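You operate a simulated robot arm through the tools that you are given. There is no shell and no other tool. Be economical: measure what you need, move in short steps, check, and stop when the job is done.

Carry out the task below with a simulated two-armed robot. There is one attempt and no reset: what you move stays moved.

## Task
Put the 100 MM blue carton from the left end of the work bench on top of the brown carton there and the 38 MM blue carton on the shelf under the work bench. Take the silver gauge and put it on the white gasket pack on the middle of the work bench. Pick up the green can from the right end of the work bench with one hand, pass it to the other hand and put it on the top of the long table. Stack the white carton priced "$45" from the right end of the work bench on top of the white carton priced "$50". Fetch the brown box and set it on the middle board of the black shelf. Do these in any order. Set down upright: blue carton, green can, brown box.

It is judged by the outcome, as a careful person would: the job done as asked, and still so three seconds after it is handed in. It fails if anything else is knocked over, pushed out of place, dropped, spilled or broken.

## Robot
Two 7-joint arms with two-finger grippers on one trunk, on a base that drives. Base frame: it is fixed to the floor where the robot stands at the start and does not move with it; the origin is under the middle of the robot, x ahead of it, y to its left, z up; the surface under the hand at the start is at about z = 0.86. Readings come in m, rad, newtons and seconds.
The left shoulder is at the start at [0.04, 0.216, 1.4], the right one opposite. With the tool pointing down near the work surface each hand reaches from about 0.1 to 0.78 m from the robot's upright axis, wherever it stands, measured 20 degrees to its own side. Places, roughly: blue carton [0.5, 0, 1]; brown box [-2.5, -2, 0.75]; brown carton [0.75, 0.25, 1]; gasket pack [0.75, -1, 0.75]; green can [0.75, -1.5, 1]; middle board of the black shelf [-2.7, -5.2, 1]; shelf under the work bench [0.8, -0.7, 0.2]; silver gauge [0.75, 0.5, 1]; top of the long table [-2.4, -1.3, 0.7]; white carton [0.75, -2, 1]. Payload 3.43 kg a hand.
The tool frame of a hand sits at the grasp point between the pads (the TCP): z along the fingers, y along the line on which they close. The tips reach 0.02 m beyond it. Largest opening 0.124 m; the body of the gripper starts 0.093 m behind the TCP.
Orientation is told as [roll, pitch, yaw] about the base's x, y, z axes, in that order, counted from this pose: with the fingers straight down and closing along the base's y, the tool's x points along the base's -x, its y along +y and its z along -z.

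## Interface
- The arms move only by the tool play_rows. It takes "left_motion", "right_motion" or both (then of equal length, played together; a hand with none holds still); each is a list of rows, each an object (a shift or turn left out is 0, a gripper value left out holds the last) with "travel": the shift along the tool's x, y, z in m, a list of three; "rot": the turn, a rotation vector about the tool's x, y, z in rad, a list of three; "hand": the closure, from 0 (fully open) to 1 (shut). In form: [{"travel": [dx, dy, dz], "rot": [rx, ry, rz], "hand": hand}, ...]. A call has 1 to 12 rows; each row shifts and turns the commanded pose from where the row before left it, along the tool's axes as they then stand. Each row takes 0.2 s and may step no farther than 0.05 m and 0.15 rad from the row before; otherwise, or with a gripper value out of range, the whole call is refused. Where a pose cannot be reached the arm comes as near as it can. A force on the tool above 40 N (or 10 N above the force at the start of the call, whichever is more), or a blocked arm, ends the call early, and 0.2 s more pass. Each finger travels about 0.072 m/s and halts on what it meets, pressing with about 42 N; the grip force reading is that of the motor and also rises with nothing between the fingers. The clock runs only during rows and for 0.2 s after the last one: add rows that do not move to give the fingers time. The reply holds the time, the measured pose of the TCP, the force on the tool along the base axes, the opening and the grip force, in the units named above and with some noise, with the torque about the TCP (base axes, N m) and any sound that the robot's microphone picked up, and new pictures: "show" is both (left out), scene, wrist or none (wrist: the cameras of the hands that moved).
- Cameras (640 x 400 px; columns grow to the right, rows downward): "scene" is now at [0.1292, 0.0371, 1.5572]; the picture's right is [0.48, -0.88, 0.00], its down [-0.65, -0.36, -0.67] and it looks along [0.59, 0.32, -0.74] (base axes); focal length 282 px, centre (320, 200). "left" rides on the left gripper at [0.082, -0.014, -0.14] in its tool frame; the picture's right is [0.17, 0.99, 0.00], its down [-0.83, 0.14, -0.54] and it looks along [-0.53, 0.09, 0.84] (tool axes); focal length 243 px, centre (320, 200). "right" rides on the right gripper at [0.082, 0.014, -0.14] in its tool frame; the picture's right is [-0.17, 0.99, 0.00], its down [-0.83, -0.14, -0.54] and it looks along [-0.53, -0.09, 0.84] (tool axes); focal length 243 px, centre (320, 200). There is no depth. A picture from a camera that has moved, and an enlarged one, comes with that camera's place and axes in the base frame and with its lens.
- move_column(by): slides the trunk up (or, below 0, down) by that many m; the arms and the scene camera ride with it, the base frame stays. It gives what a move gives, with no picture.
- roll_base(legs): drives the robot by 1 to 6 legs, each [ahead, left, turn to the left] in m, m and rad, along the robot's own axes; the way and the turn of a leg run together, so that a leg with both is an arc; at most 1.5 m and 3.142 rad a leg. The arms and the cameras ride along, it lands a little off, and it stops where it bumps. It gives what a move gives, and a new picture of the scene camera.
- turn_head(pan, tilt): turns the head with the scene camera to pan (to the left, within 1.396 rad either way) and tilt (down, from -0.506 to 1.204), counted from straight ahead of the robot. It gives what a move gives, and a new picture of the scene camera.
- inspect(camera, box): a new picture of the part [left, top, right, bottom] of that camera's present view, enlarged. No time passes.
- sign_off(): hands the job in; it is judged then, once.

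Go step by step. Nothing tells you exact positions but the pictures and the camera data: compare them with the known pose of the tool, close in by small moves and look again before you grip or let go. The budget is 196 turns and 260 pictures, counting those below and the enlarged ones. Unless the task says otherwise, let go and move clear before handing in, and close with one line.

The tools are called after "Emit:" as name(argument=value, ...) on one line, values as JSON. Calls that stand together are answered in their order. play_rows: Moves the arms, as the interface text tells. Its arguments: {"type":"object","properties":{"left_motion":{"type":"array","items":{"type":"object","properties":{"travel":{"type":"array","items":{"type":"number"}},"rot":{"type":"array","items":{"type":"number"}},"hand":{"type":"number"}}}},"right_motion":{"type":"array","items":{"type":"object","properties":{"travel":{"type":"array","items":{"type":"number"}},"rot":{"type":"array","items":{"type":"number"}},"hand":{"type":"number"}}}},"show":{"type":"string","enum":["both","scene","wrist","none"]}},"required":[]} The other tools are called the same way: move_column (by) slides the trunk up or down; roll_base (legs) drives the base; turn_head (pan, tilt) turns the head that bears the scene camera; inspect (camera, box) takes an enlarged picture of a part of a camera's view; sign_off () hands the job in.

At the start:

```text
time_s: 0.0
left_eef_pos: [0.5034, 0.5098, 1.2094]
left_ee_rot: [-0.001, 0.002, -0.001]
left_contact_force: [-0.5, 0.8, -0.2]
left_torque: [-0.03, 0.0, 0.01]
left_grip_width: 0.1239
left_grasp_force: 0.1
right_eef_pos: [0.5113, -0.0351, 1.1555]
right_ee_rot: [0.001, -0.001, 0.0]
right_contact_force: [0.4, 0.7, 0.1]
right_torque: [0.03, 0.02, 0.02]
right_grip_width: 0.124
right_grasp_force: 0.0
trunk travel left (down, up): [-0.545, 0.046]
robot x, y, heading: [-0.0014, 0.0011, -0.004]
head pan, tilt: [0.503, 0.84]
```

scene: 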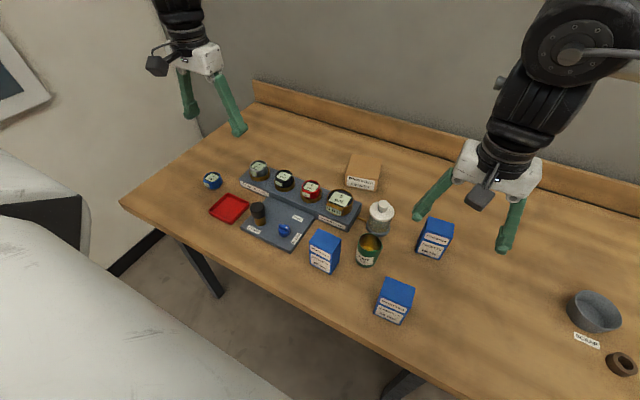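
right: 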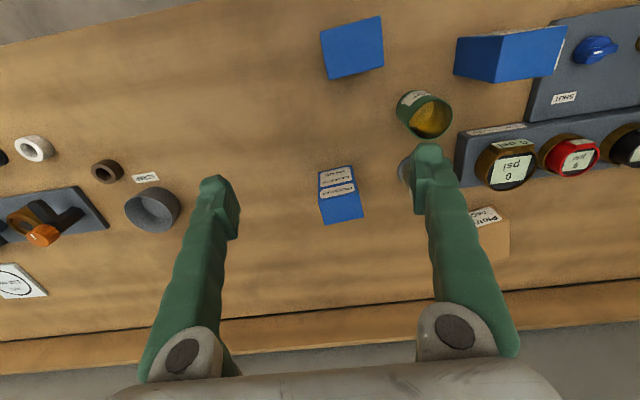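
left: 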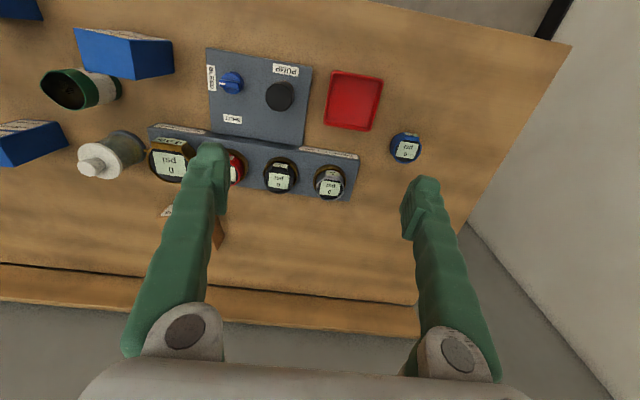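

I see the left end of the bench with three blue cartons, gauges on a rack, and a brown carton. I'll enlarge the view to read the labels before planning.

Emit:
inspect(camera="scene", box=[290, 150, 470, 330])

Emit:
inspect(camera="scene", box=[190, 140, 370, 260])

Emit:
turn_head(pan=-0.7, tilt=0.7)

```text
2.22 times, centred on (380, 240) of scene
camera zoom: at [0.1292, 0.0371, 1.5572], right [0.48, -0.88, 0.0], down [-0.65, -0.36, -0.67], along [0.59, 0.32, -0.74], focal length 627 px, centre (187, 111)
```

zoom: 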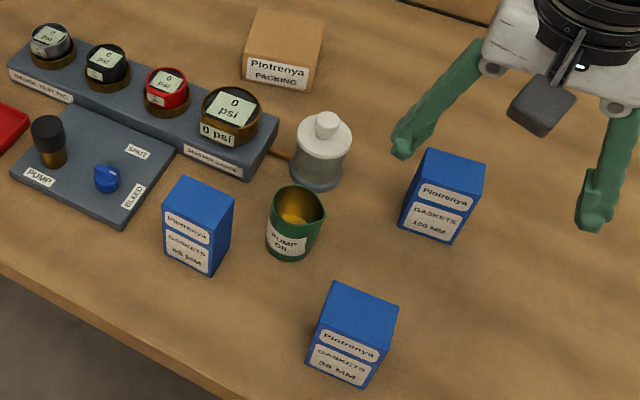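

```text
3.33 times, centred on (280, 200) of scene
camera zoom: at [0.1292, 0.0371, 1.5572], right [0.48, -0.88, 0.0], down [-0.65, -0.36, -0.67], along [0.59, 0.32, -0.74], focal length 941 px, centre (453, 200)
```

zoom: 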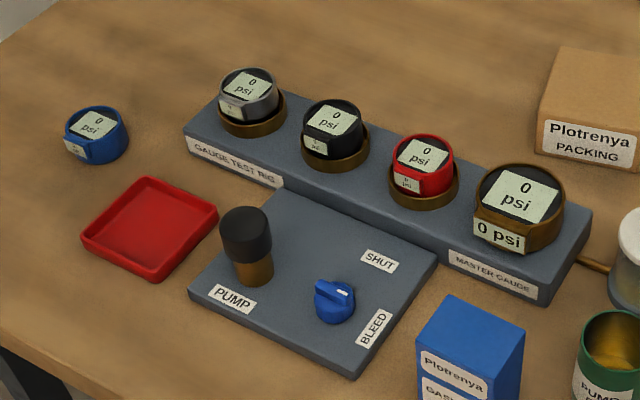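

```text
time_s: 1.4
left_eef_pos: [0.5036, 0.5114, 1.209]
left_ee_rot: [0.001, -0.001, 0.0]
left_contact_force: [0.6, 0.0, 0.6]
left_torque: [0.01, -0.02, 0.0]
left_grip_width: 0.1238
left_grasp_force: 0.0
right_eef_pos: [0.512, -0.0341, 1.1551]
right_ee_rot: [-0.002, -0.002, 0.001]
right_contact_force: [-0.2, 0.2, 0.4]
right_torque: [-0.01, -0.03, -0.01]
right_grip_width: 0.1241
right_grasp_force: 0.1
trunk travel left (down, up): [-0.545, 0.046]
robot x, y, heading: [-0.0001, -0.0, 0.002]
head pan, tilt: [-0.7, 0.7]
camera scene: at [0.1252, -0.0554, 1.5686], right [-0.64, -0.77, 0.0], down [-0.49, 0.41, -0.76], along [0.59, -0.49, -0.64], focal length 282 px, centre (320, 200)
```

scene: 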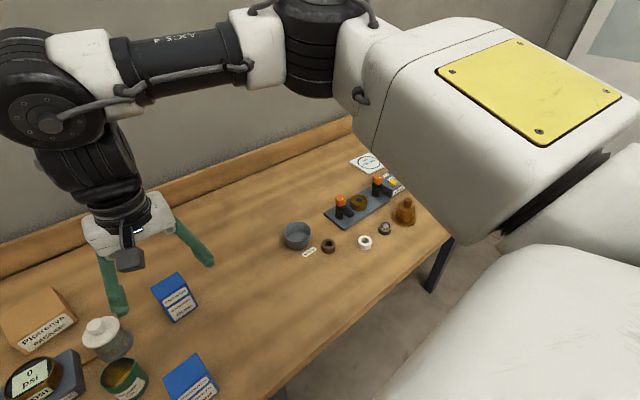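

The 100 MM carton is the one nearest the right hand, and the 38 MM carton is at the front edge. The silver gauge sits in the leftmost socket of the rig. I'll turn the head back to measure these.

Emit:
turn_head(pan=0.3, tilt=0.85)

Emit:
inspect(camera="scene", box=[220, 100, 420, 225])

Emit:
inspect(camera="scene", box=[220, 200, 420, 325])

```text
time_s: 2.7
left_eef_pos: [0.5037, 0.5106, 1.2084]
left_ee_rot: [-0.001, 0.0, 0.001]
left_contact_force: [0.8, 0.7, 0.2]
left_torque: [0.01, 0.01, 0.0]
left_grip_width: 0.124
left_grasp_force: 0.1
right_eef_pos: [0.5113, -0.033, 1.1554]
right_ee_rot: [0.0, -0.001, 0.0]
right_contact_force: [-0.1, 0.6, -1.0]
right_torque: [0.02, 0.01, 0.0]
right_grip_width: 0.1242
right_grasp_force: 0.0
trunk travel left (down, up): [-0.545, 0.046]
robot x, y, heading: [-0.0009, 0.0019, 0.002]
head pan, tilt: [0.3, 0.85]
camera scene: at [0.1349, 0.0222, 1.5564], right [0.29, -0.96, 0.0], down [-0.72, -0.22, -0.66], along [0.63, 0.19, -0.75], focal length 282 px, centre (320, 200)
```

scene: 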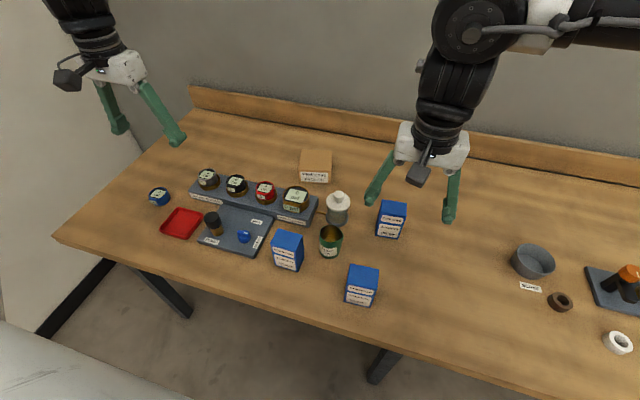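

```text
3.20 times, centred on (320, 162) of scene
camera zoom: at [0.1349, 0.0222, 1.5564], right [0.29, -0.96, 0.0], down [-0.72, -0.22, -0.66], along [0.63, 0.19, -0.75], focal length 903 px, centre (320, 320)
```

zoom: 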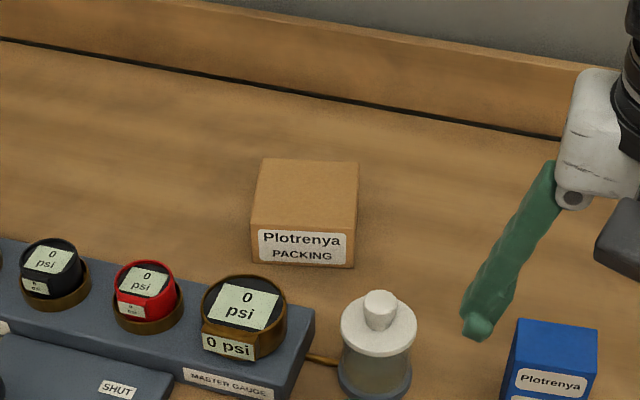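

```text
3.20 times, centred on (320, 262) of scene
camera zoom: at [0.1349, 0.0222, 1.5564], right [0.29, -0.96, 0.0], down [-0.72, -0.22, -0.66], along [0.63, 0.19, -0.75], focal length 903 px, centre (320, 0)
```

zoom: 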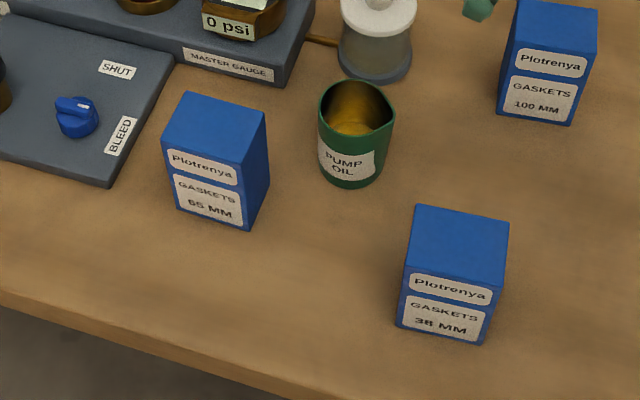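

Estimated positions: the 100 MM carton is centred near (0.667, -0.03), the brown carton top near (0.847, 0.258, 0.91), and the silver gauge near (0.66, 0.57). The brown carton is slightly out of reach, so I'll drive a little closer.

Emit:
roll_base(legs=[[0.13, 0.1, 0]])

```text
time_s: 4.7
left_eef_pos: [0.6319, 0.6106, 1.2098]
left_ee_rot: [0.0, -0.001, 0.002]
left_contact_force: [0.4, 0.4, -1.0]
left_torque: [-0.01, -0.04, 0.01]
left_grip_width: 0.1238
left_grasp_force: 0.1
right_eef_pos: [0.6424, 0.0666, 1.1557]
right_ee_rot: [0.001, -0.001, 0.002]
right_contact_force: [0.0, -1.0, -0.8]
right_torque: [0.0, -0.01, -0.03]
right_grip_width: 0.1241
right_grasp_force: 0.1
trunk travel left (down, up): [-0.545, 0.046]
robot x, y, heading: [0.1284, 0.0992, 0.005]
head pan, tilt: [0.3, 0.85]
camera scene: at [0.2644, 0.1219, 1.5566], right [0.3, -0.95, 0.0], down [-0.72, -0.22, -0.66], along [0.63, 0.2, -0.75], focal length 282 px, centre (320, 200)
```

scene: 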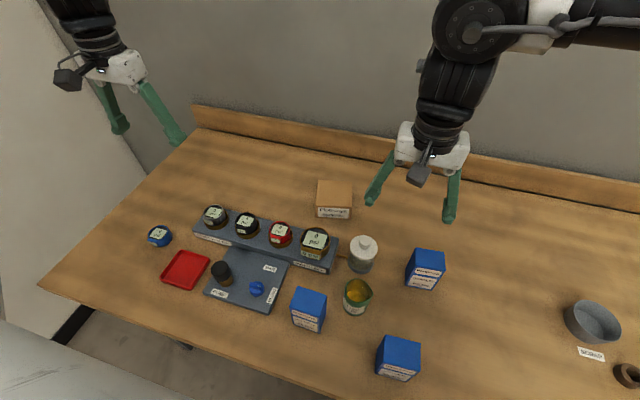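

The base can move under the bench edge without trouble. I'll clear the right hand to the right and bring the left hand over the 100 MM carton.

Emit:
play_rows(left_motion=[{"travel": [0, -0.05, 0]}, {"travel": [0, -0.05, 0]}, {"travel": [0, -0.05, 0]}, {"travel": [0, -0.05, 0]}, {"travel": [0, -0.05, 0]}, {"travel": [0, -0.05, 0]}, {"travel": [0, -0.05, 0]}, {"travel": [0, -0.05, 0]}, {"travel": [0, -0.05, 0]}, {"travel": [0, -0.05, 0]}, {"travel": [0, -0.05, 0]}, {"travel": [-0.035, -0.04, 0]}], right_motion=[{"travel": [0, -0.05, 0]}, {"travel": [0, -0.05, 0]}, {"travel": [0, -0.05, 0]}, {"travel": [0, -0.05, 0]}, {"travel": [0, -0.05, 0]}, {"travel": [0, -0.05, 0]}, {"travel": [0, -0.05, 0]}, {"travel": [0, -0.05, 0]}, {"travel": [0, 0, 0]}, {"travel": [0, 0, 0]}, {"travel": [0, 0, 0]}, {"travel": [0, 0, 0]}])

```text
refused: row 12 steps farther than a row can; nothing moved
```

Emit:
play_rows(left_motion=[{"travel": [0, -0.05, 0]}, {"travel": [0, -0.05, 0]}, {"travel": [0, -0.05, 0]}, {"travel": [0, -0.05, 0]}, {"travel": [0, -0.05, 0]}, {"travel": [0, -0.05, 0]}, {"travel": [0, -0.05, 0]}, {"travel": [0, -0.05, 0]}, {"travel": [0, -0.05, 0]}, {"travel": [0, -0.05, 0]}, {"travel": [0, -0.05, 0]}, {"travel": [-0.03, -0.038, 0]}], right_motion=[{"travel": [0, -0.05, 0]}, {"travel": [0, -0.05, 0]}, {"travel": [0, -0.05, 0]}, {"travel": [0, -0.05, 0]}, {"travel": [0, -0.05, 0]}, {"travel": [0, -0.05, 0]}, {"travel": [0, -0.05, 0]}, {"travel": [0, -0.05, 0]}, {"travel": [0, 0, 0]}, {"travel": [0, 0, 0]}, {"travel": [0, 0, 0]}, {"travel": [0, 0, 0]}])

```text
time_s: 7.3
left_eef_pos: [0.6045, 0.327, 1.2239]
left_ee_rot: [-0.005, -0.002, 0.003]
left_contact_force: [0.9, 0.6, 0.5]
left_torque: [-0.01, -0.01, 0.02]
left_grip_width: 0.1239
left_grasp_force: 0.0
left hand out of reach, approached as far as the arm can: row 6, 7, 8, 9, 10, 11, 12
right_eef_pos: [0.6427, -0.3327, 1.1551]
right_ee_rot: [-0.001, -0.001, 0.002]
right_contact_force: [0.9, -0.5, 0.2]
right_torque: [-0.02, 0.02, 0.0]
right_grip_width: 0.1239
right_grasp_force: 0.0
trunk travel left (down, up): [-0.545, 0.046]
robot x, y, heading: [0.1303, 0.101, 0.001]
head pan, tilt: [0.3, 0.85]
camera scene: at [0.2662, 0.1232, 1.5563], right [0.3, -0.95, 0.0], down [-0.72, -0.22, -0.66], along [0.63, 0.2, -0.75], focal length 282 px, centre (320, 200)
camera right: at [0.5603, -0.3193, 1.2956], right [0.16, 0.99, 0.0], down [0.83, -0.14, 0.54], along [0.53, -0.09, -0.84], focal length 243 px, centre (320, 200)
camera left: at [0.5214, 0.3133, 1.3634], right [-0.17, 0.99, -0.01], down [0.83, 0.14, 0.54], along [0.53, 0.09, -0.84], focal length 243 px, centre (320, 200)
```

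scene: 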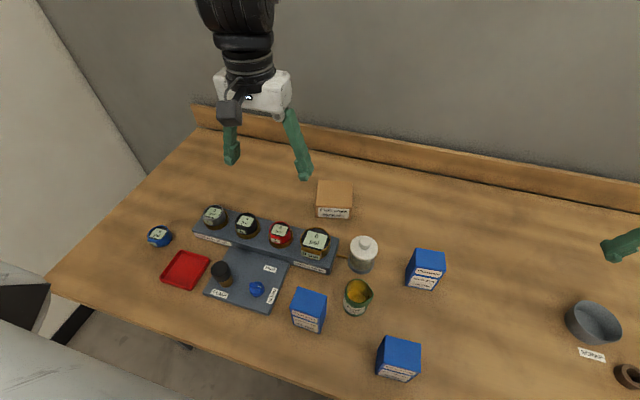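
right: 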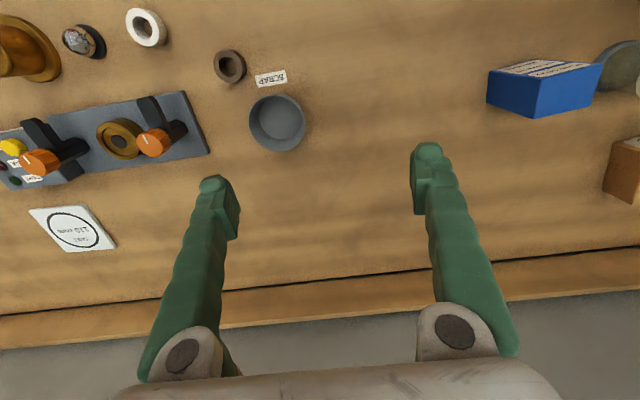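
left: 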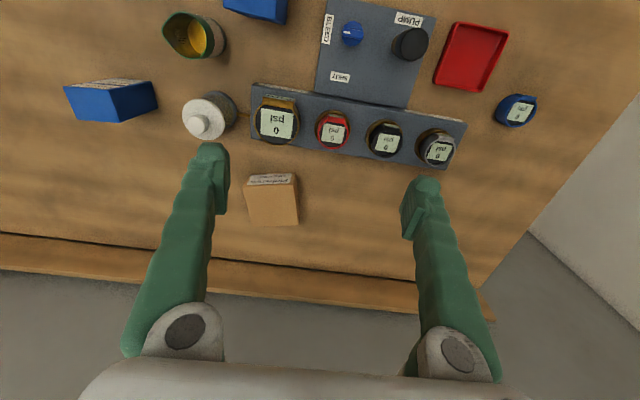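

The left arm can't reach that far inward, so the right hand will take the 100 MM carton and I'll drive left to place it. Left hand goes out, right hand goes in.

Emit:
play_rows(left_motion=[{"travel": [0, 0.05, 0]}, {"travel": [0, 0.05, 0]}, {"travel": [0, 0.05, 0]}, {"travel": [0, 0.05, 0]}, {"travel": [0, 0.05, 0]}, {"travel": [0, 0, 0]}, {"travel": [0, 0, 0]}, {"travel": [0, 0, 0]}], right_motion=[{"travel": [0, 0.05, 0]}, {"travel": [0, 0.05, 0]}, {"travel": [0, 0.05, 0]}, {"travel": [0, 0.05, 0]}, {"travel": [0, 0.05, 0]}, {"travel": [-0.025, 0.04, 0], "rot": [0, 0, -0.06]}, {"travel": [0, 0.013, 0.04]}, {"travel": [0, 0, 0]}])

Emit:
inspect(camera="scene", box=[320, 180, 520, 305])

```text
time_s: 9.1
left_eef_pos: [0.606, 0.576, 1.2246]
left_ee_rot: [0.001, -0.001, 0.002]
left_contact_force: [-0.5, -0.6, -1.0]
left_torque: [-0.01, -0.01, 0.05]
left_grip_width: 0.1239
left_grasp_force: 0.0
right_eef_pos: [0.6668, -0.029, 1.1159]
right_ee_rot: [-0.001, -0.002, 0.062]
right_contact_force: [0.1, -0.3, 0.1]
right_torque: [-0.03, 0.0, 0.0]
right_grip_width: 0.1241
right_grasp_force: 0.1
trunk travel left (down, up): [-0.545, 0.046]
robot x, y, heading: [0.1315, 0.0998, 0.003]
head pan, tilt: [0.3, 0.85]
camera scene: at [0.2648, 0.1231, 1.5565], right [0.3, -0.95, 0.0], down [-0.72, -0.22, -0.66], along [0.63, 0.2, -0.75], focal length 282 px, centre (320, 200)
camera right: at [0.5842, -0.021, 1.2551], right [0.1, 0.99, 0.0], down [0.84, -0.09, 0.54], along [0.54, -0.06, -0.84], focal length 243 px, centre (320, 200)
camera left: at [0.523, 0.5629, 1.3642], right [-0.17, 0.99, 0.0], down [0.83, 0.14, 0.54], along [0.53, 0.09, -0.84], focal length 243 px, centre (320, 200)
```

scene: 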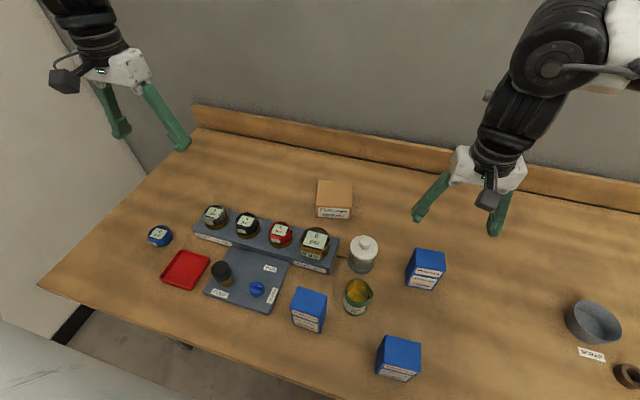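
right: 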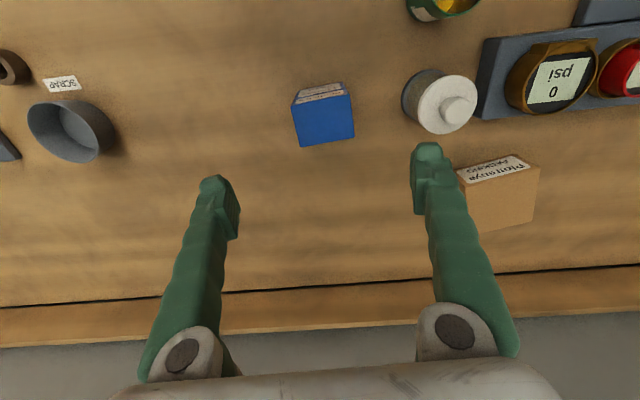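
left: 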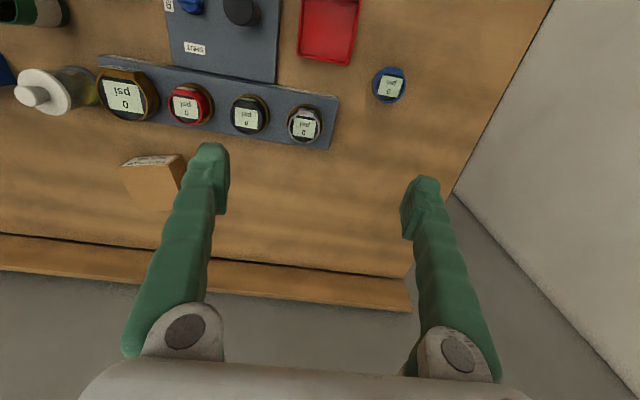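

```text
3.20 times, centred on (420, 242) of scene
camera zoom: at [0.2648, 0.1231, 1.5565], right [0.3, -0.95, 0.0], down [-0.72, -0.22, -0.66], along [0.63, 0.2, -0.75], focal length 903 px, centre (0, 64)
```

zoom: 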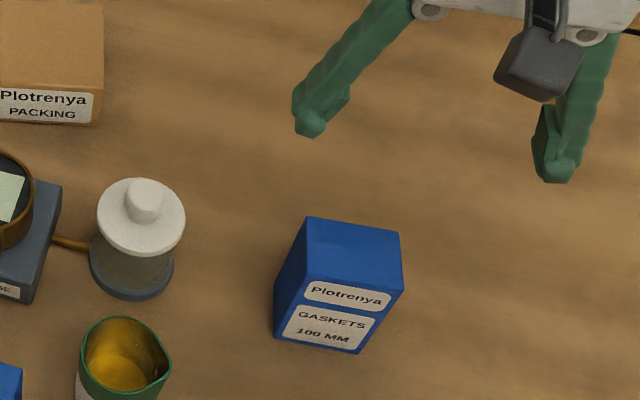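

The carton position is confirmed at about (0.666, -0.025). The right hand will descend and grip it.

Emit:
play_rows(right_motion=[{"travel": [0, 0.003, 0.05]}, {"travel": [0, 0, 0.05]}, {"travel": [0, 0, 0.05]}, {"travel": [0, 0, 0.045]}, {"hand": 0.3}, {"hand": 0.6}, {"hand": 0.6}, {"hand": 0.6}, {"hand": 0.6}], show="both")

```text
time_s: 11.1
left_eef_pos: [0.6063, 0.5766, 1.2233]
left_ee_rot: [0.0, 0.001, 0.001]
left_contact_force: [-0.9, -0.2, -0.9]
left_torque: [0.04, 0.03, 0.02]
left_grip_width: 0.124
left_grasp_force: 0.0
right_eef_pos: [0.6666, -0.0248, 0.9184]
right_ee_rot: [0.001, -0.002, 0.065]
right_contact_force: [-0.8, 1.2, 1.9]
right_torque: [0.06, -0.02, 0.02]
right_grip_width: 0.067
right_grasp_force: 41.7
trunk travel left (down, up): [-0.545, 0.046]
robot x, y, heading: [0.1308, 0.0987, -0.001]
head pan, tilt: [0.3, 0.85]
camera scene: at [0.2655, 0.1229, 1.5564], right [0.3, -0.95, 0.0], down [-0.72, -0.22, -0.66], along [0.63, 0.2, -0.75], focal length 282 px, centre (320, 200)
camera right: at [0.5839, -0.0171, 1.059], right [0.1, 0.99, 0.0], down [0.84, -0.09, 0.54], along [0.54, -0.06, -0.84], focal length 243 px, centre (320, 200)
```

scene: 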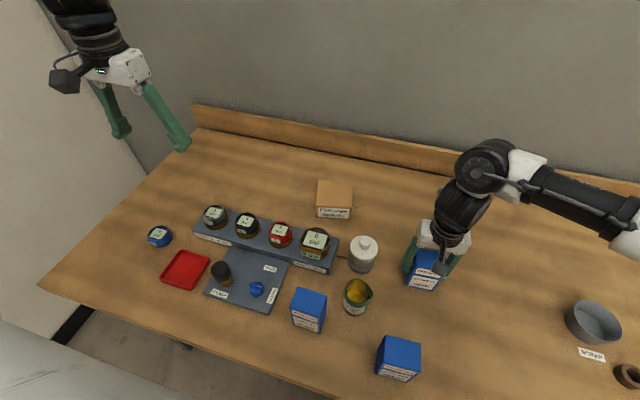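
right: 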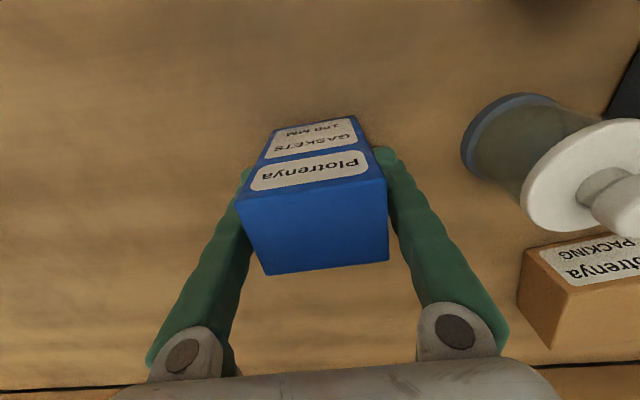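

It is gripped at a width of 0.067. I'll lift it, bring the left hand inward, then drive left.

Emit:
play_rows(left_motion=[{"travel": [0, -0.05, 0]}, {"travel": [0, -0.05, 0]}, {"travel": [0, -0.05, 0]}, {"travel": [0, 0, 0]}], right_motion=[{"travel": [0, 0, -0.04]}, {"travel": [0, 0, -0.05]}, {"travel": [0, 0, -0.05]}, {"travel": [0, 0, -0.04]}], show="none")

Emit:
roll_base(legs=[[0, 0.25, 0]])

```text
time_s: 12.1
left_eef_pos: [0.6056, 0.4276, 1.2245]
left_ee_rot: [0.0, 0.0, 0.0]
left_contact_force: [-0.5, -1.0, 0.0]
left_torque: [0.01, -0.04, 0.02]
left_grip_width: 0.1239
left_grasp_force: 0.0
right_eef_pos: [0.6663, -0.0255, 1.1007]
right_ee_rot: [-0.002, 0.001, 0.062]
right_contact_force: [0.2, -0.1, -1.7]
right_torque: [-0.04, -0.03, 0.03]
right_grip_width: 0.0667
right_grasp_force: 41.4
trunk travel left (down, up): [-0.545, 0.046]
robot x, y, heading: [0.1317, 0.0969, -0.001]
head pan, tilt: [0.3, 0.85]
```

```text
time_s: 16.0
left_eef_pos: [0.6075, 0.6743, 1.2254]
left_ee_rot: [0.001, 0.001, 0.001]
left_contact_force: [0.2, -0.3, -0.3]
left_torque: [0.02, -0.01, 0.0]
left_grip_width: 0.1241
left_grasp_force: 0.1
right_eef_pos: [0.6668, 0.2213, 1.1011]
right_ee_rot: [-0.001, -0.001, 0.061]
right_contact_force: [0.4, -0.8, -1.8]
right_torque: [0.02, -0.04, 0.0]
right_grip_width: 0.0666
right_grasp_force: 42.0
trunk travel left (down, up): [-0.545, 0.046]
robot x, y, heading: [0.1306, 0.3481, 0.005]
head pan, tilt: [0.3, 0.85]
camera scene: at [0.2655, 0.3704, 1.5564], right [0.3, -0.95, 0.0], down [-0.72, -0.22, -0.66], along [0.63, 0.2, -0.75], focal length 282 px, centre (320, 200)
```

scene: 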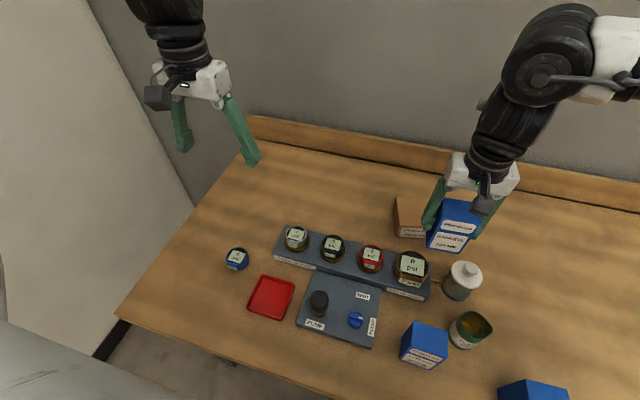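

Now I'll extend to above the brown carton, turning slightly to match its angle.

Emit:
play_rows(right_motion=[{"travel": [-0.045, 0.0065, 0]}, {"travel": [-0.045, 0.0065, 0]}, {"travel": [-0.045, 0.0065, 0]}, {"travel": [-0.047, 0.006, 0]}, {"rot": [0, 0, -0.14]}, {}])

Emit:
inspect(camera="scene", box=[370, 130, 530, 260])

```text
time_s: 17.4
left_eef_pos: [0.6073, 0.675, 1.224]
left_ee_rot: [-0.002, 0.002, -0.001]
left_contact_force: [0.3, -0.4, -0.3]
left_torque: [0.0, 0.01, -0.01]
left_grip_width: 0.124
left_grasp_force: 0.1
right_eef_pos: [0.834, 0.2557, 1.1006]
right_ee_rot: [0.0, 0.001, 0.202]
right_contact_force: [-0.3, -1.0, -1.7]
right_torque: [-0.05, -0.04, -0.02]
right_grip_width: 0.0667
right_grasp_force: 41.9
right hand out of reach, approached as far as the arm can: row 4
trunk travel left (down, up): [-0.545, 0.046]
robot x, y, heading: [0.1303, 0.3477, 0.004]
head pan, tilt: [0.3, 0.85]
camera scene: at [0.266, 0.3707, 1.5563], right [0.3, -0.96, 0.0], down [-0.72, -0.22, -0.66], along [0.63, 0.2, -0.75], focal length 282 px, centre (320, 200)
camera right: at [0.7524, 0.2522, 1.2409], right [-0.04, 1.0, 0.0], down [0.84, 0.03, 0.54], along [0.54, 0.02, -0.84], focal length 243 px, centre (320, 200)
```

scene: 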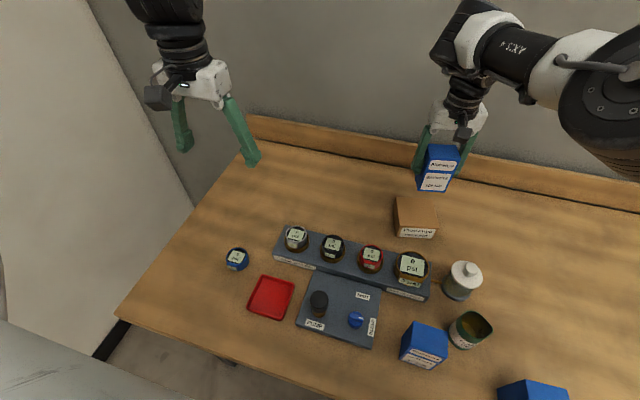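
right: 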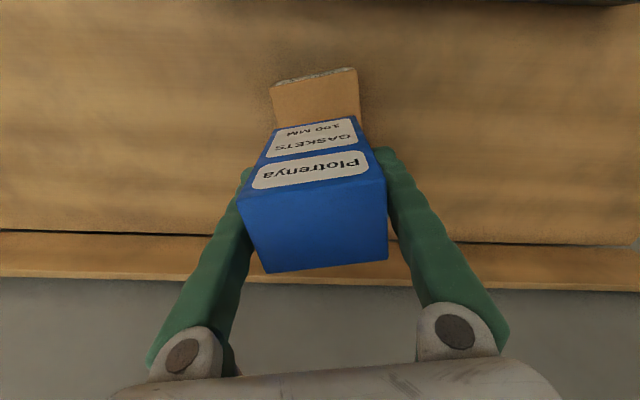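

```text
3.08 times, centred on (450, 195) of scene
camera zoom: at [0.266, 0.3707, 1.5563], right [0.3, -0.96, 0.0], down [-0.72, -0.22, -0.66], along [0.63, 0.2, -0.75], focal length 869 px, centre (-80, 215)
```

zoom: 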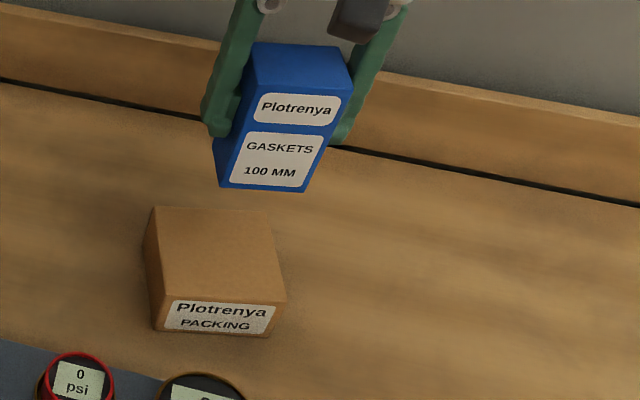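

The carton is above the brown one and well within its top, whose centre is about (0.849, 0.256). I'll lower it now.

Emit:
play_rows(right_motion=[{"travel": [-0.003, 0, 0.045]}, {"travel": [-0.003, 0, 0.045]}, {"travel": [0, 0, 0.03]}, {"travel": [0, 0, 0.006]}, {"travel": [0, 0, 0.004]}, {}])

Emit:
inspect(camera="scene", box=[370, 130, 530, 260])

```text
time_s: 18.9
left_eef_pos: [0.6034, 0.6749, 1.2249]
left_ee_rot: [-0.001, 0.0, 0.001]
left_contact_force: [0.0, -0.3, 1.3]
left_torque: [-0.02, -0.01, -0.02]
left_grip_width: 0.1241
left_grasp_force: 0.0
right_eef_pos: [0.8225, 0.2648, 0.9801]
right_ee_rot: [0.0, -0.014, 0.196]
right_contact_force: [-9.8, -0.2, 25.8]
right_torque: [-0.23, 0.61, -0.28]
right_grip_width: 0.067
right_grasp_force: 42.2
right hand out of reach, approached as far as the arm can: row 1, 2, 3
trunk travel left (down, up): [-0.545, 0.046]
robot x, y, heading: [0.1308, 0.3484, 0.006]
head pan, tilt: [0.3, 0.85]
stopped in row 6 (right hand): the force on the tool passed its limit at 41 N (the readings are from after the stop); the commanded pose is now the measured one
camera scene: at [0.2612, 0.371, 1.5566], right [0.3, -0.95, 0.0], down [-0.72, -0.22, -0.66], along [0.63, 0.2, -0.75], focal length 282 px, centre (320, 200)
camera right: at [0.7382, 0.2602, 1.1188], right [-0.03, 1.0, 0.0], down [0.84, 0.02, 0.55], along [0.55, 0.02, -0.84], focal length 243 px, centre (320, 200)
```

scene: 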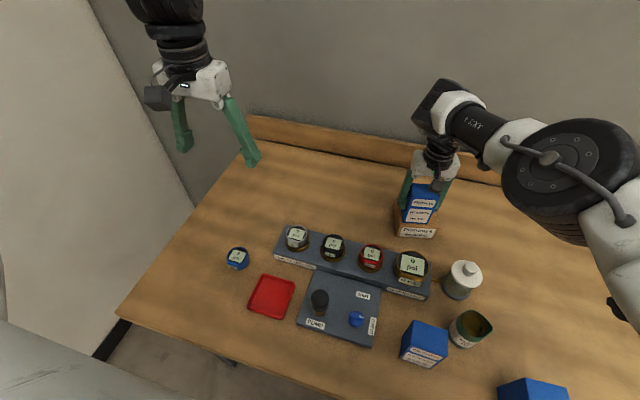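
right: 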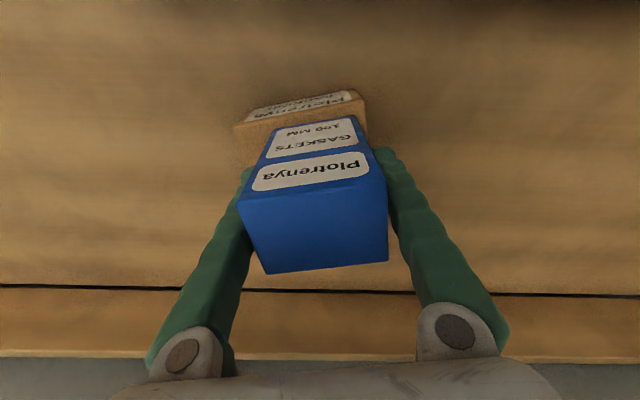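

```text
3.08 times, centred on (450, 195) of scene
camera zoom: at [0.2612, 0.371, 1.5566], right [0.3, -0.95, 0.0], down [-0.72, -0.22, -0.66], along [0.63, 0.2, -0.75], focal length 869 px, centre (-80, 215)
```

zoom: 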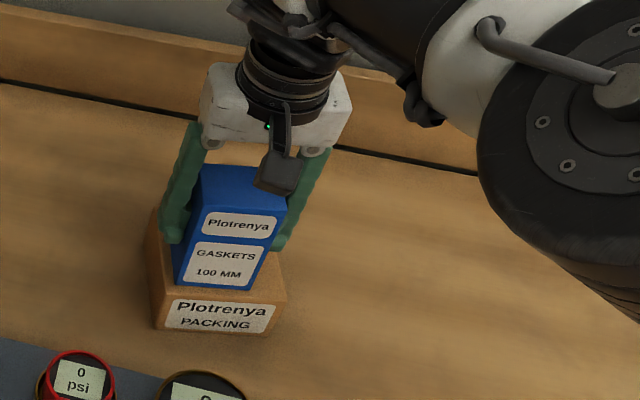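

Contact is made and the carton rests squarely on the brown one. I'll ease off, release and rise.

Emit:
play_rows(right_motion=[{"travel": [0, 0, -0.002], "rot": [0, 0.012, 0]}, {"hand": 0.55}, {"hand": 0.4}, {"hand": 0.2}, {"hand": 0}, {"hand": 0}, {"travel": [0, 0, -0.04]}, {"travel": [0, 0, -0.05]}, {"travel": [0, 0, -0.05]}, {"travel": [0.04, 0, -0.02]}], show="scene")

Emit:
inspect(camera="scene", box=[370, 130, 530, 260])

Emit:
inspect(camera="left", box=[0, 0, 640, 400])

```text
time_s: 21.1
left_eef_pos: [0.6074, 0.6697, 1.2266]
left_ee_rot: [0.006, 0.0, 0.0]
left_contact_force: [-0.3, 0.0, 0.4]
left_torque: [0.09, 0.0, -0.01]
left_grip_width: 0.1239
left_grasp_force: 0.2
right_eef_pos: [0.7842, 0.2477, 1.1399]
right_ee_rot: [-0.001, 0.001, 0.2]
right_contact_force: [0.6, -1.2, 0.6]
right_torque: [0.05, 0.0, 0.02]
right_grip_width: 0.1241
right_grasp_force: 0.0
right hand out of reach, approached as far as the arm can: row 1
trunk travel left (down, up): [-0.545, 0.046]
robot x, y, heading: [0.1306, 0.3486, 0.002]
head pan, tilt: [0.3, 0.85]
camera scene: at [0.2657, 0.3646, 1.5566], right [0.3, -0.95, 0.0], down [-0.72, -0.22, -0.66], along [0.63, 0.2, -0.75], focal length 282 px, centre (320, 200)
```

scene: 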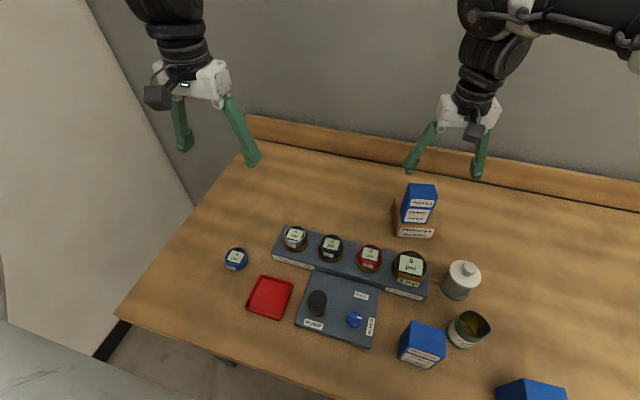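

```text
3.08 times, centred on (450, 195) of scene
camera zoom: at [0.2657, 0.3646, 1.5566], right [0.3, -0.95, 0.0], down [-0.72, -0.22, -0.66], along [0.63, 0.2, -0.75], focal length 869 px, centre (-80, 215)
```

zoom: 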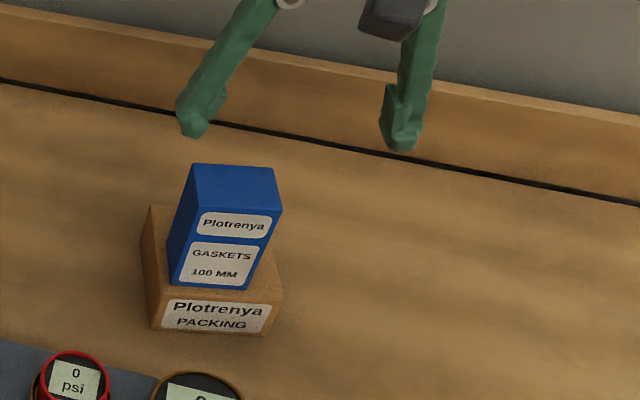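

```text
1.00 times, centred on (320, 200) of left (not enlarged: the box is as wide or as high as the picture)
camera zoom: at [0.5243, 0.6555, 1.3662], right [-0.17, 0.99, 0.0], down [0.83, 0.14, 0.54], along [0.53, 0.09, -0.84], focal length 243 px, centre (320, 200)
```

zoom: 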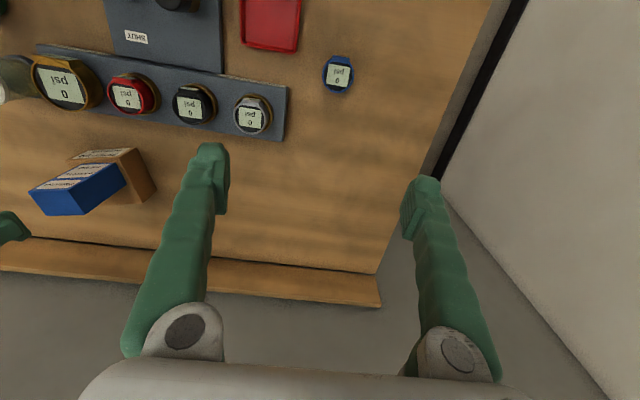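

The 100 MM carton stands on the brown carton. Next is the silver gauge with the left hand, so I'll drive right a little for comfortable reach.

Emit:
roll_base(legs=[[0, -0.2, 0]])

Emit:
play_rows(left_motion=[{"travel": [-0.02, 0.045, 0.0], "hand": 0.25}, {"travel": [-0.02, 0.04, 0.02], "hand": 0.25}, {"travel": [0, 0, 0.05]}, {"travel": [0, 0, 0.05]}, {"travel": [0, 0, 0.02]}, {}])

Emit:
inspect(camera="scene", box=[120, 150, 320, 275])

```text
time_s: 24.4
left_eef_pos: [0.6065, 0.4778, 1.2242]
left_ee_rot: [0.0, -0.002, 0.003]
left_contact_force: [0.9, 0.4, 0.0]
left_torque: [-0.01, -0.03, -0.01]
left_grip_width: 0.1238
left_grasp_force: 0.1
right_eef_pos: [0.7832, 0.0583, 1.1386]
right_ee_rot: [-0.001, 0.002, 0.201]
right_contact_force: [-0.1, 0.2, -0.3]
right_torque: [-0.03, 0.0, -0.02]
right_grip_width: 0.124
right_grasp_force: 0.1
trunk travel left (down, up): [-0.545, 0.046]
robot x, y, heading: [0.1303, 0.1494, -0.001]
head pan, tilt: [0.3, 0.85]
camera scene: at [0.2656, 0.1738, 1.5564], right [0.3, -0.95, 0.0], down [-0.72, -0.22, -0.66], along [0.63, 0.2, -0.75], focal length 282 px, centre (320, 200)
```

scene: 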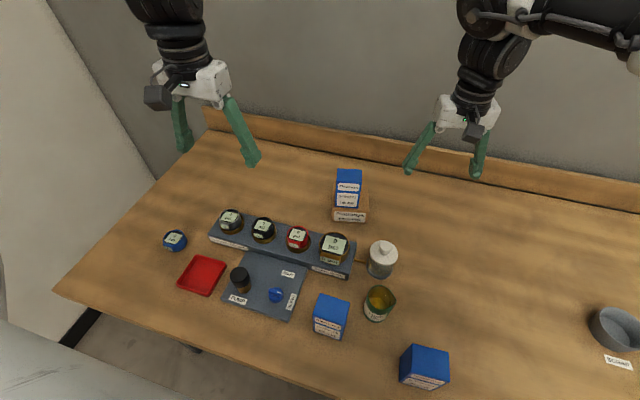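

```text
time_s: 25.8
left_eef_pos: [0.6459, 0.5608, 1.0838]
left_ee_rot: [-0.001, -0.001, 0.002]
left_contact_force: [0.0, -0.4, 0.2]
left_torque: [0.04, 0.02, 0.02]
left_grip_width: 0.093
left_grasp_force: 0.2
right_eef_pos: [0.7832, 0.0582, 1.1398]
right_ee_rot: [-0.001, 0.004, 0.201]
right_contact_force: [-0.9, -0.4, 0.2]
right_torque: [0.02, 0.03, 0.0]
right_grip_width: 0.124
right_grasp_force: 0.0
trunk travel left (down, up): [-0.545, 0.046]
robot x, y, heading: [0.125, 0.1505, 0.0]
head pan, tilt: [0.3, 0.85]
camera scene: at [0.2651, 0.1727, 1.5565], right [0.3, -0.95, 0.0], down [-0.72, -0.22, -0.66], along [0.63, 0.2, -0.75], focal length 282 px, centre (320, 200)
camera left: at [0.5628, 0.547, 1.223], right [-0.17, 0.99, 0.0], down [0.83, 0.14, 0.54], along [0.53, 0.09, -0.84], focal length 243 px, centre (320, 200)
```

scene: 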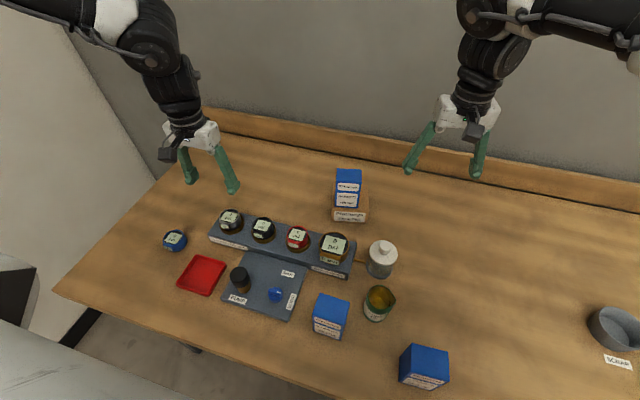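
left: 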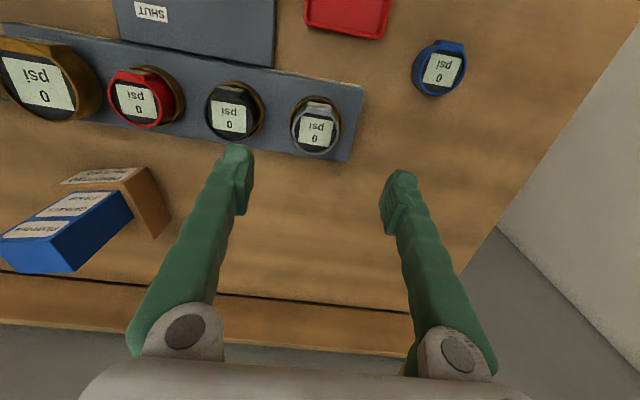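

```text
3.20 times, centred on (220, 212) of scene
camera zoom: at [0.2651, 0.1727, 1.5565], right [0.3, -0.95, 0.0], down [-0.72, -0.22, -0.66], along [0.63, 0.2, -0.75], focal length 903 px, centre (640, 160)
```

zoom: 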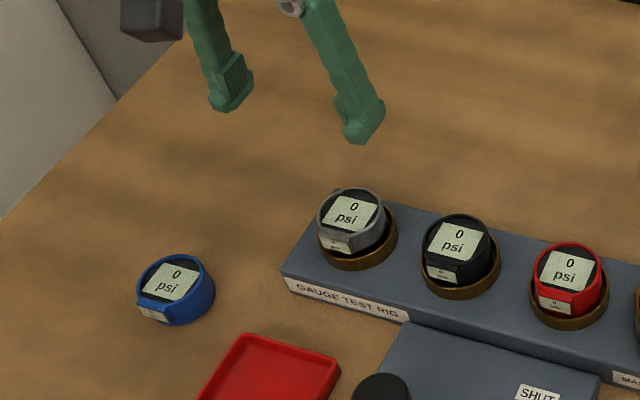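

The silver gauge is at about (0.648, 0.557) with its top near 0.935. I'll descend in two stages with a check before gripping.

Emit:
play_rows(left_motion=[{"travel": [-0.002, -0.004, 0.04]}, {"travel": [0, 0, 0.04]}, {"travel": [0, 0, 0.04]}, {}])

Emit:
inspect(camera="scene", box=[170, 160, 290, 240])

```text
time_s: 26.8
left_eef_pos: [0.6488, 0.5574, 0.9638]
left_ee_rot: [-0.001, -0.002, 0.003]
left_contact_force: [-0.1, -0.7, 0.6]
left_torque: [0.01, 0.0, -0.01]
left_grip_width: 0.0931
left_grasp_force: 0.1
right_eef_pos: [0.7827, 0.0571, 1.1395]
right_ee_rot: [-0.002, 0.003, 0.201]
right_contact_force: [-0.3, 0.6, -0.9]
right_torque: [0.01, 0.04, 0.02]
right_grip_width: 0.1241
right_grasp_force: 0.0
trunk travel left (down, up): [-0.545, 0.046]
robot x, y, heading: [0.1284, 0.1519, 0.003]
head pan, tilt: [0.3, 0.85]
camera scene: at [0.2654, 0.1731, 1.5565], right [0.3, -0.95, 0.0], down [-0.72, -0.22, -0.66], along [0.63, 0.2, -0.75], focal length 282 px, centre (320, 200)
camera left: at [0.5655, 0.5437, 1.1034], right [-0.17, 0.99, 0.0], down [0.83, 0.14, 0.54], along [0.53, 0.09, -0.84], focal length 243 px, centre (320, 200)
```

scene: 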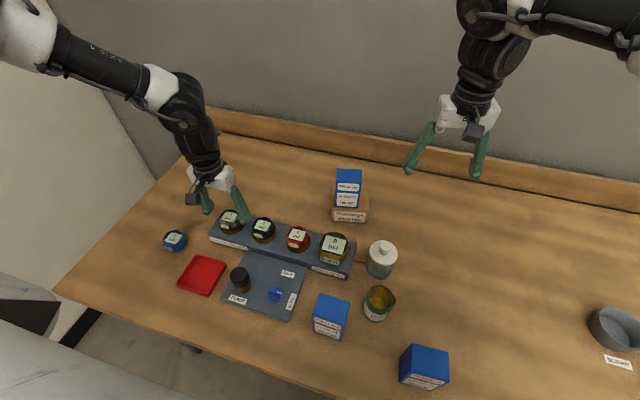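
left: 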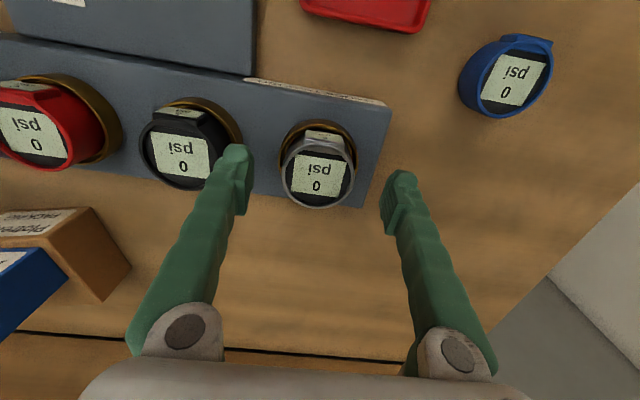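

```text
5.00 times, centred on (230, 200) of scene
camera zoom: at [0.2654, 0.1731, 1.5565], right [0.3, -0.95, 0.0], down [-0.72, -0.22, -0.66], along [0.63, 0.2, -0.75], focal length 1412 px, centre (770, 200)
```

zoom: 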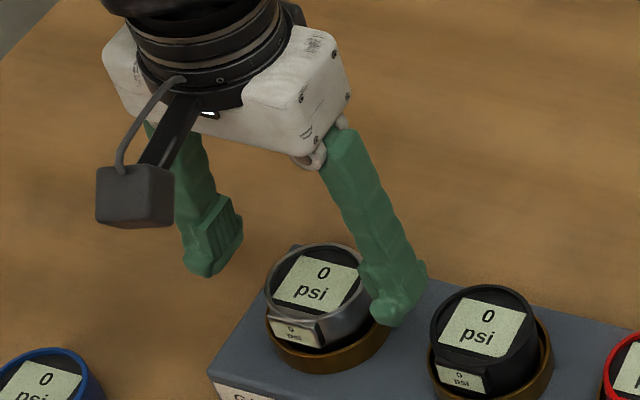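

Well centred. I'll descend, grip and lift.

Emit:
play_rows(left_motion=[{"travel": [0, 0, 0.03]}, {"travel": [0, 0, 0.01]}, {"hand": 0.45}, {"hand": 0.65}, {"hand": 0.65}, {"hand": 0.65}, {"travel": [0, 0, -0.01]}, {"travel": [0, 0, -0.03]}, {"travel": [0, 0, -0.04]}, {"travel": [0, 0, -0.04]}, {"travel": [0, 0, -0.04]}])

```text
time_s: 28.3
left_eef_pos: [0.6467, 0.5542, 0.9237]
left_ee_rot: [-0.003, 0.002, 0.0]
left_contact_force: [4.9, -9.1, -17.5]
left_torque: [2.26, 0.33, 0.55]
left_grip_width: 0.066
left_grasp_force: 45.3
right_eef_pos: [0.7856, 0.0569, 1.1395]
right_ee_rot: [-0.001, 0.003, 0.199]
right_contact_force: [-0.3, -0.4, -0.3]
right_torque: [-0.04, -0.01, -0.01]
right_grip_width: 0.124
right_grasp_force: 0.0
trunk travel left (down, up): [-0.545, 0.046]
robot x, y, heading: [0.1289, 0.1478, 0.001]
head pan, tilt: [0.3, 0.85]
stopped in row 7 (left hand): the force on the tool passed its limit at 47 N (the readings are from after the stop); the commanded pose is now the measured one
camera scene: at [0.2673, 0.1726, 1.5562], right [0.3, -0.96, 0.0], down [-0.72, -0.22, -0.66], along [0.63, 0.2, -0.75], focal length 282 px, centre (320, 200)
camera left: at [0.5651, 0.5417, 1.0637], right [-0.16, 0.99, 0.0], down [0.83, 0.14, 0.54], along [0.53, 0.08, -0.84], focal length 243 px, centre (320, 200)
```

scene: 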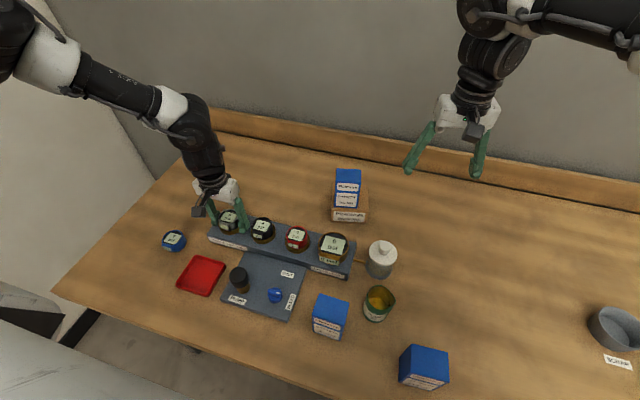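
left: 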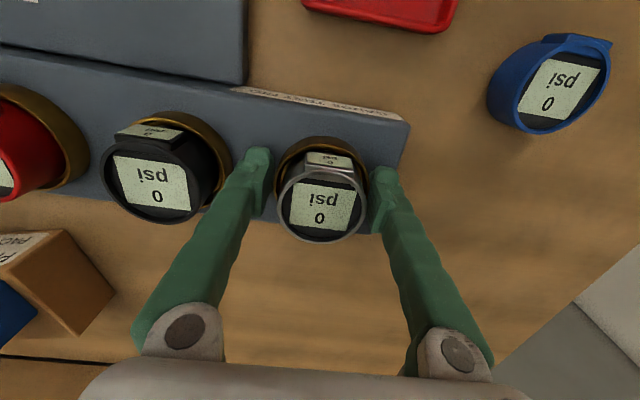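

The fingers closed at 0.066, which looks like the fixed socket ring rather than the gauge. I'll open, rise a bit more than a centimetre and grip the gauge body.

Emit:
play_rows(left_motion=[{"hand": 0.25}, {"hand": 0.25}, {"hand": 0.25}, {"travel": [-0.001, 0.002, -0.015]}, {"hand": 0.45}, {"hand": 0.7}, {"hand": 0.7}, {"hand": 0.7}, {}], show="wrist")

Emit:
inspect(camera="scene", box=[170, 160, 290, 240])

```text
time_s: 30.3
left_eef_pos: [0.6478, 0.5568, 0.9402]
left_ee_rot: [-0.002, 0.001, -0.002]
left_contact_force: [0.0, -1.5, 2.1]
left_torque: [0.01, -0.02, -0.01]
left_grip_width: 0.0544
left_grasp_force: 42.0
right_eef_pos: [0.7826, 0.0569, 1.1387]
right_ee_rot: [0.0, 0.003, 0.2]
right_contact_force: [0.3, -0.7, -0.2]
right_torque: [0.0, 0.0, -0.03]
right_grip_width: 0.1239
right_grasp_force: 0.1
trunk travel left (down, up): [-0.545, 0.046]
robot x, y, heading: [0.1319, 0.1491, 0.002]
head pan, tilt: [0.3, 0.85]
camera left: at [0.5649, 0.5442, 1.0811], right [-0.16, 0.99, 0.0], down [0.83, 0.14, 0.54], along [0.53, 0.09, -0.84], focal length 243 px, centre (320, 200)
```

left: 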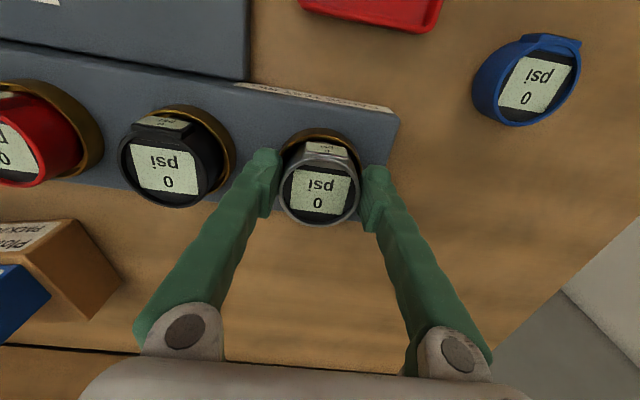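

```text
5.00 times, centred on (230, 200) of scene
camera zoom: at [0.2654, 0.1727, 1.5564], right [0.3, -0.95, 0.0], down [-0.72, -0.22, -0.66], along [0.63, 0.2, -0.75], focal length 1412 px, centre (770, 200)
```

zoom: 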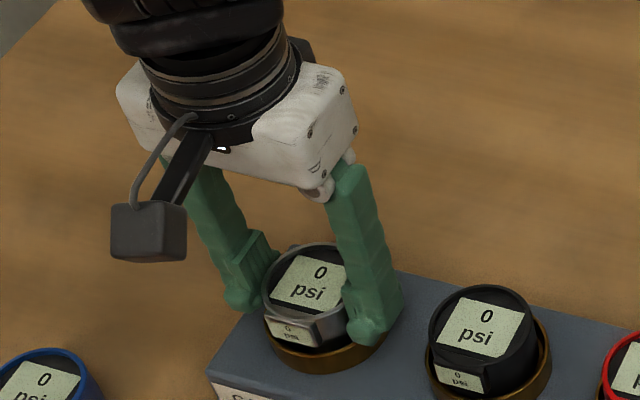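

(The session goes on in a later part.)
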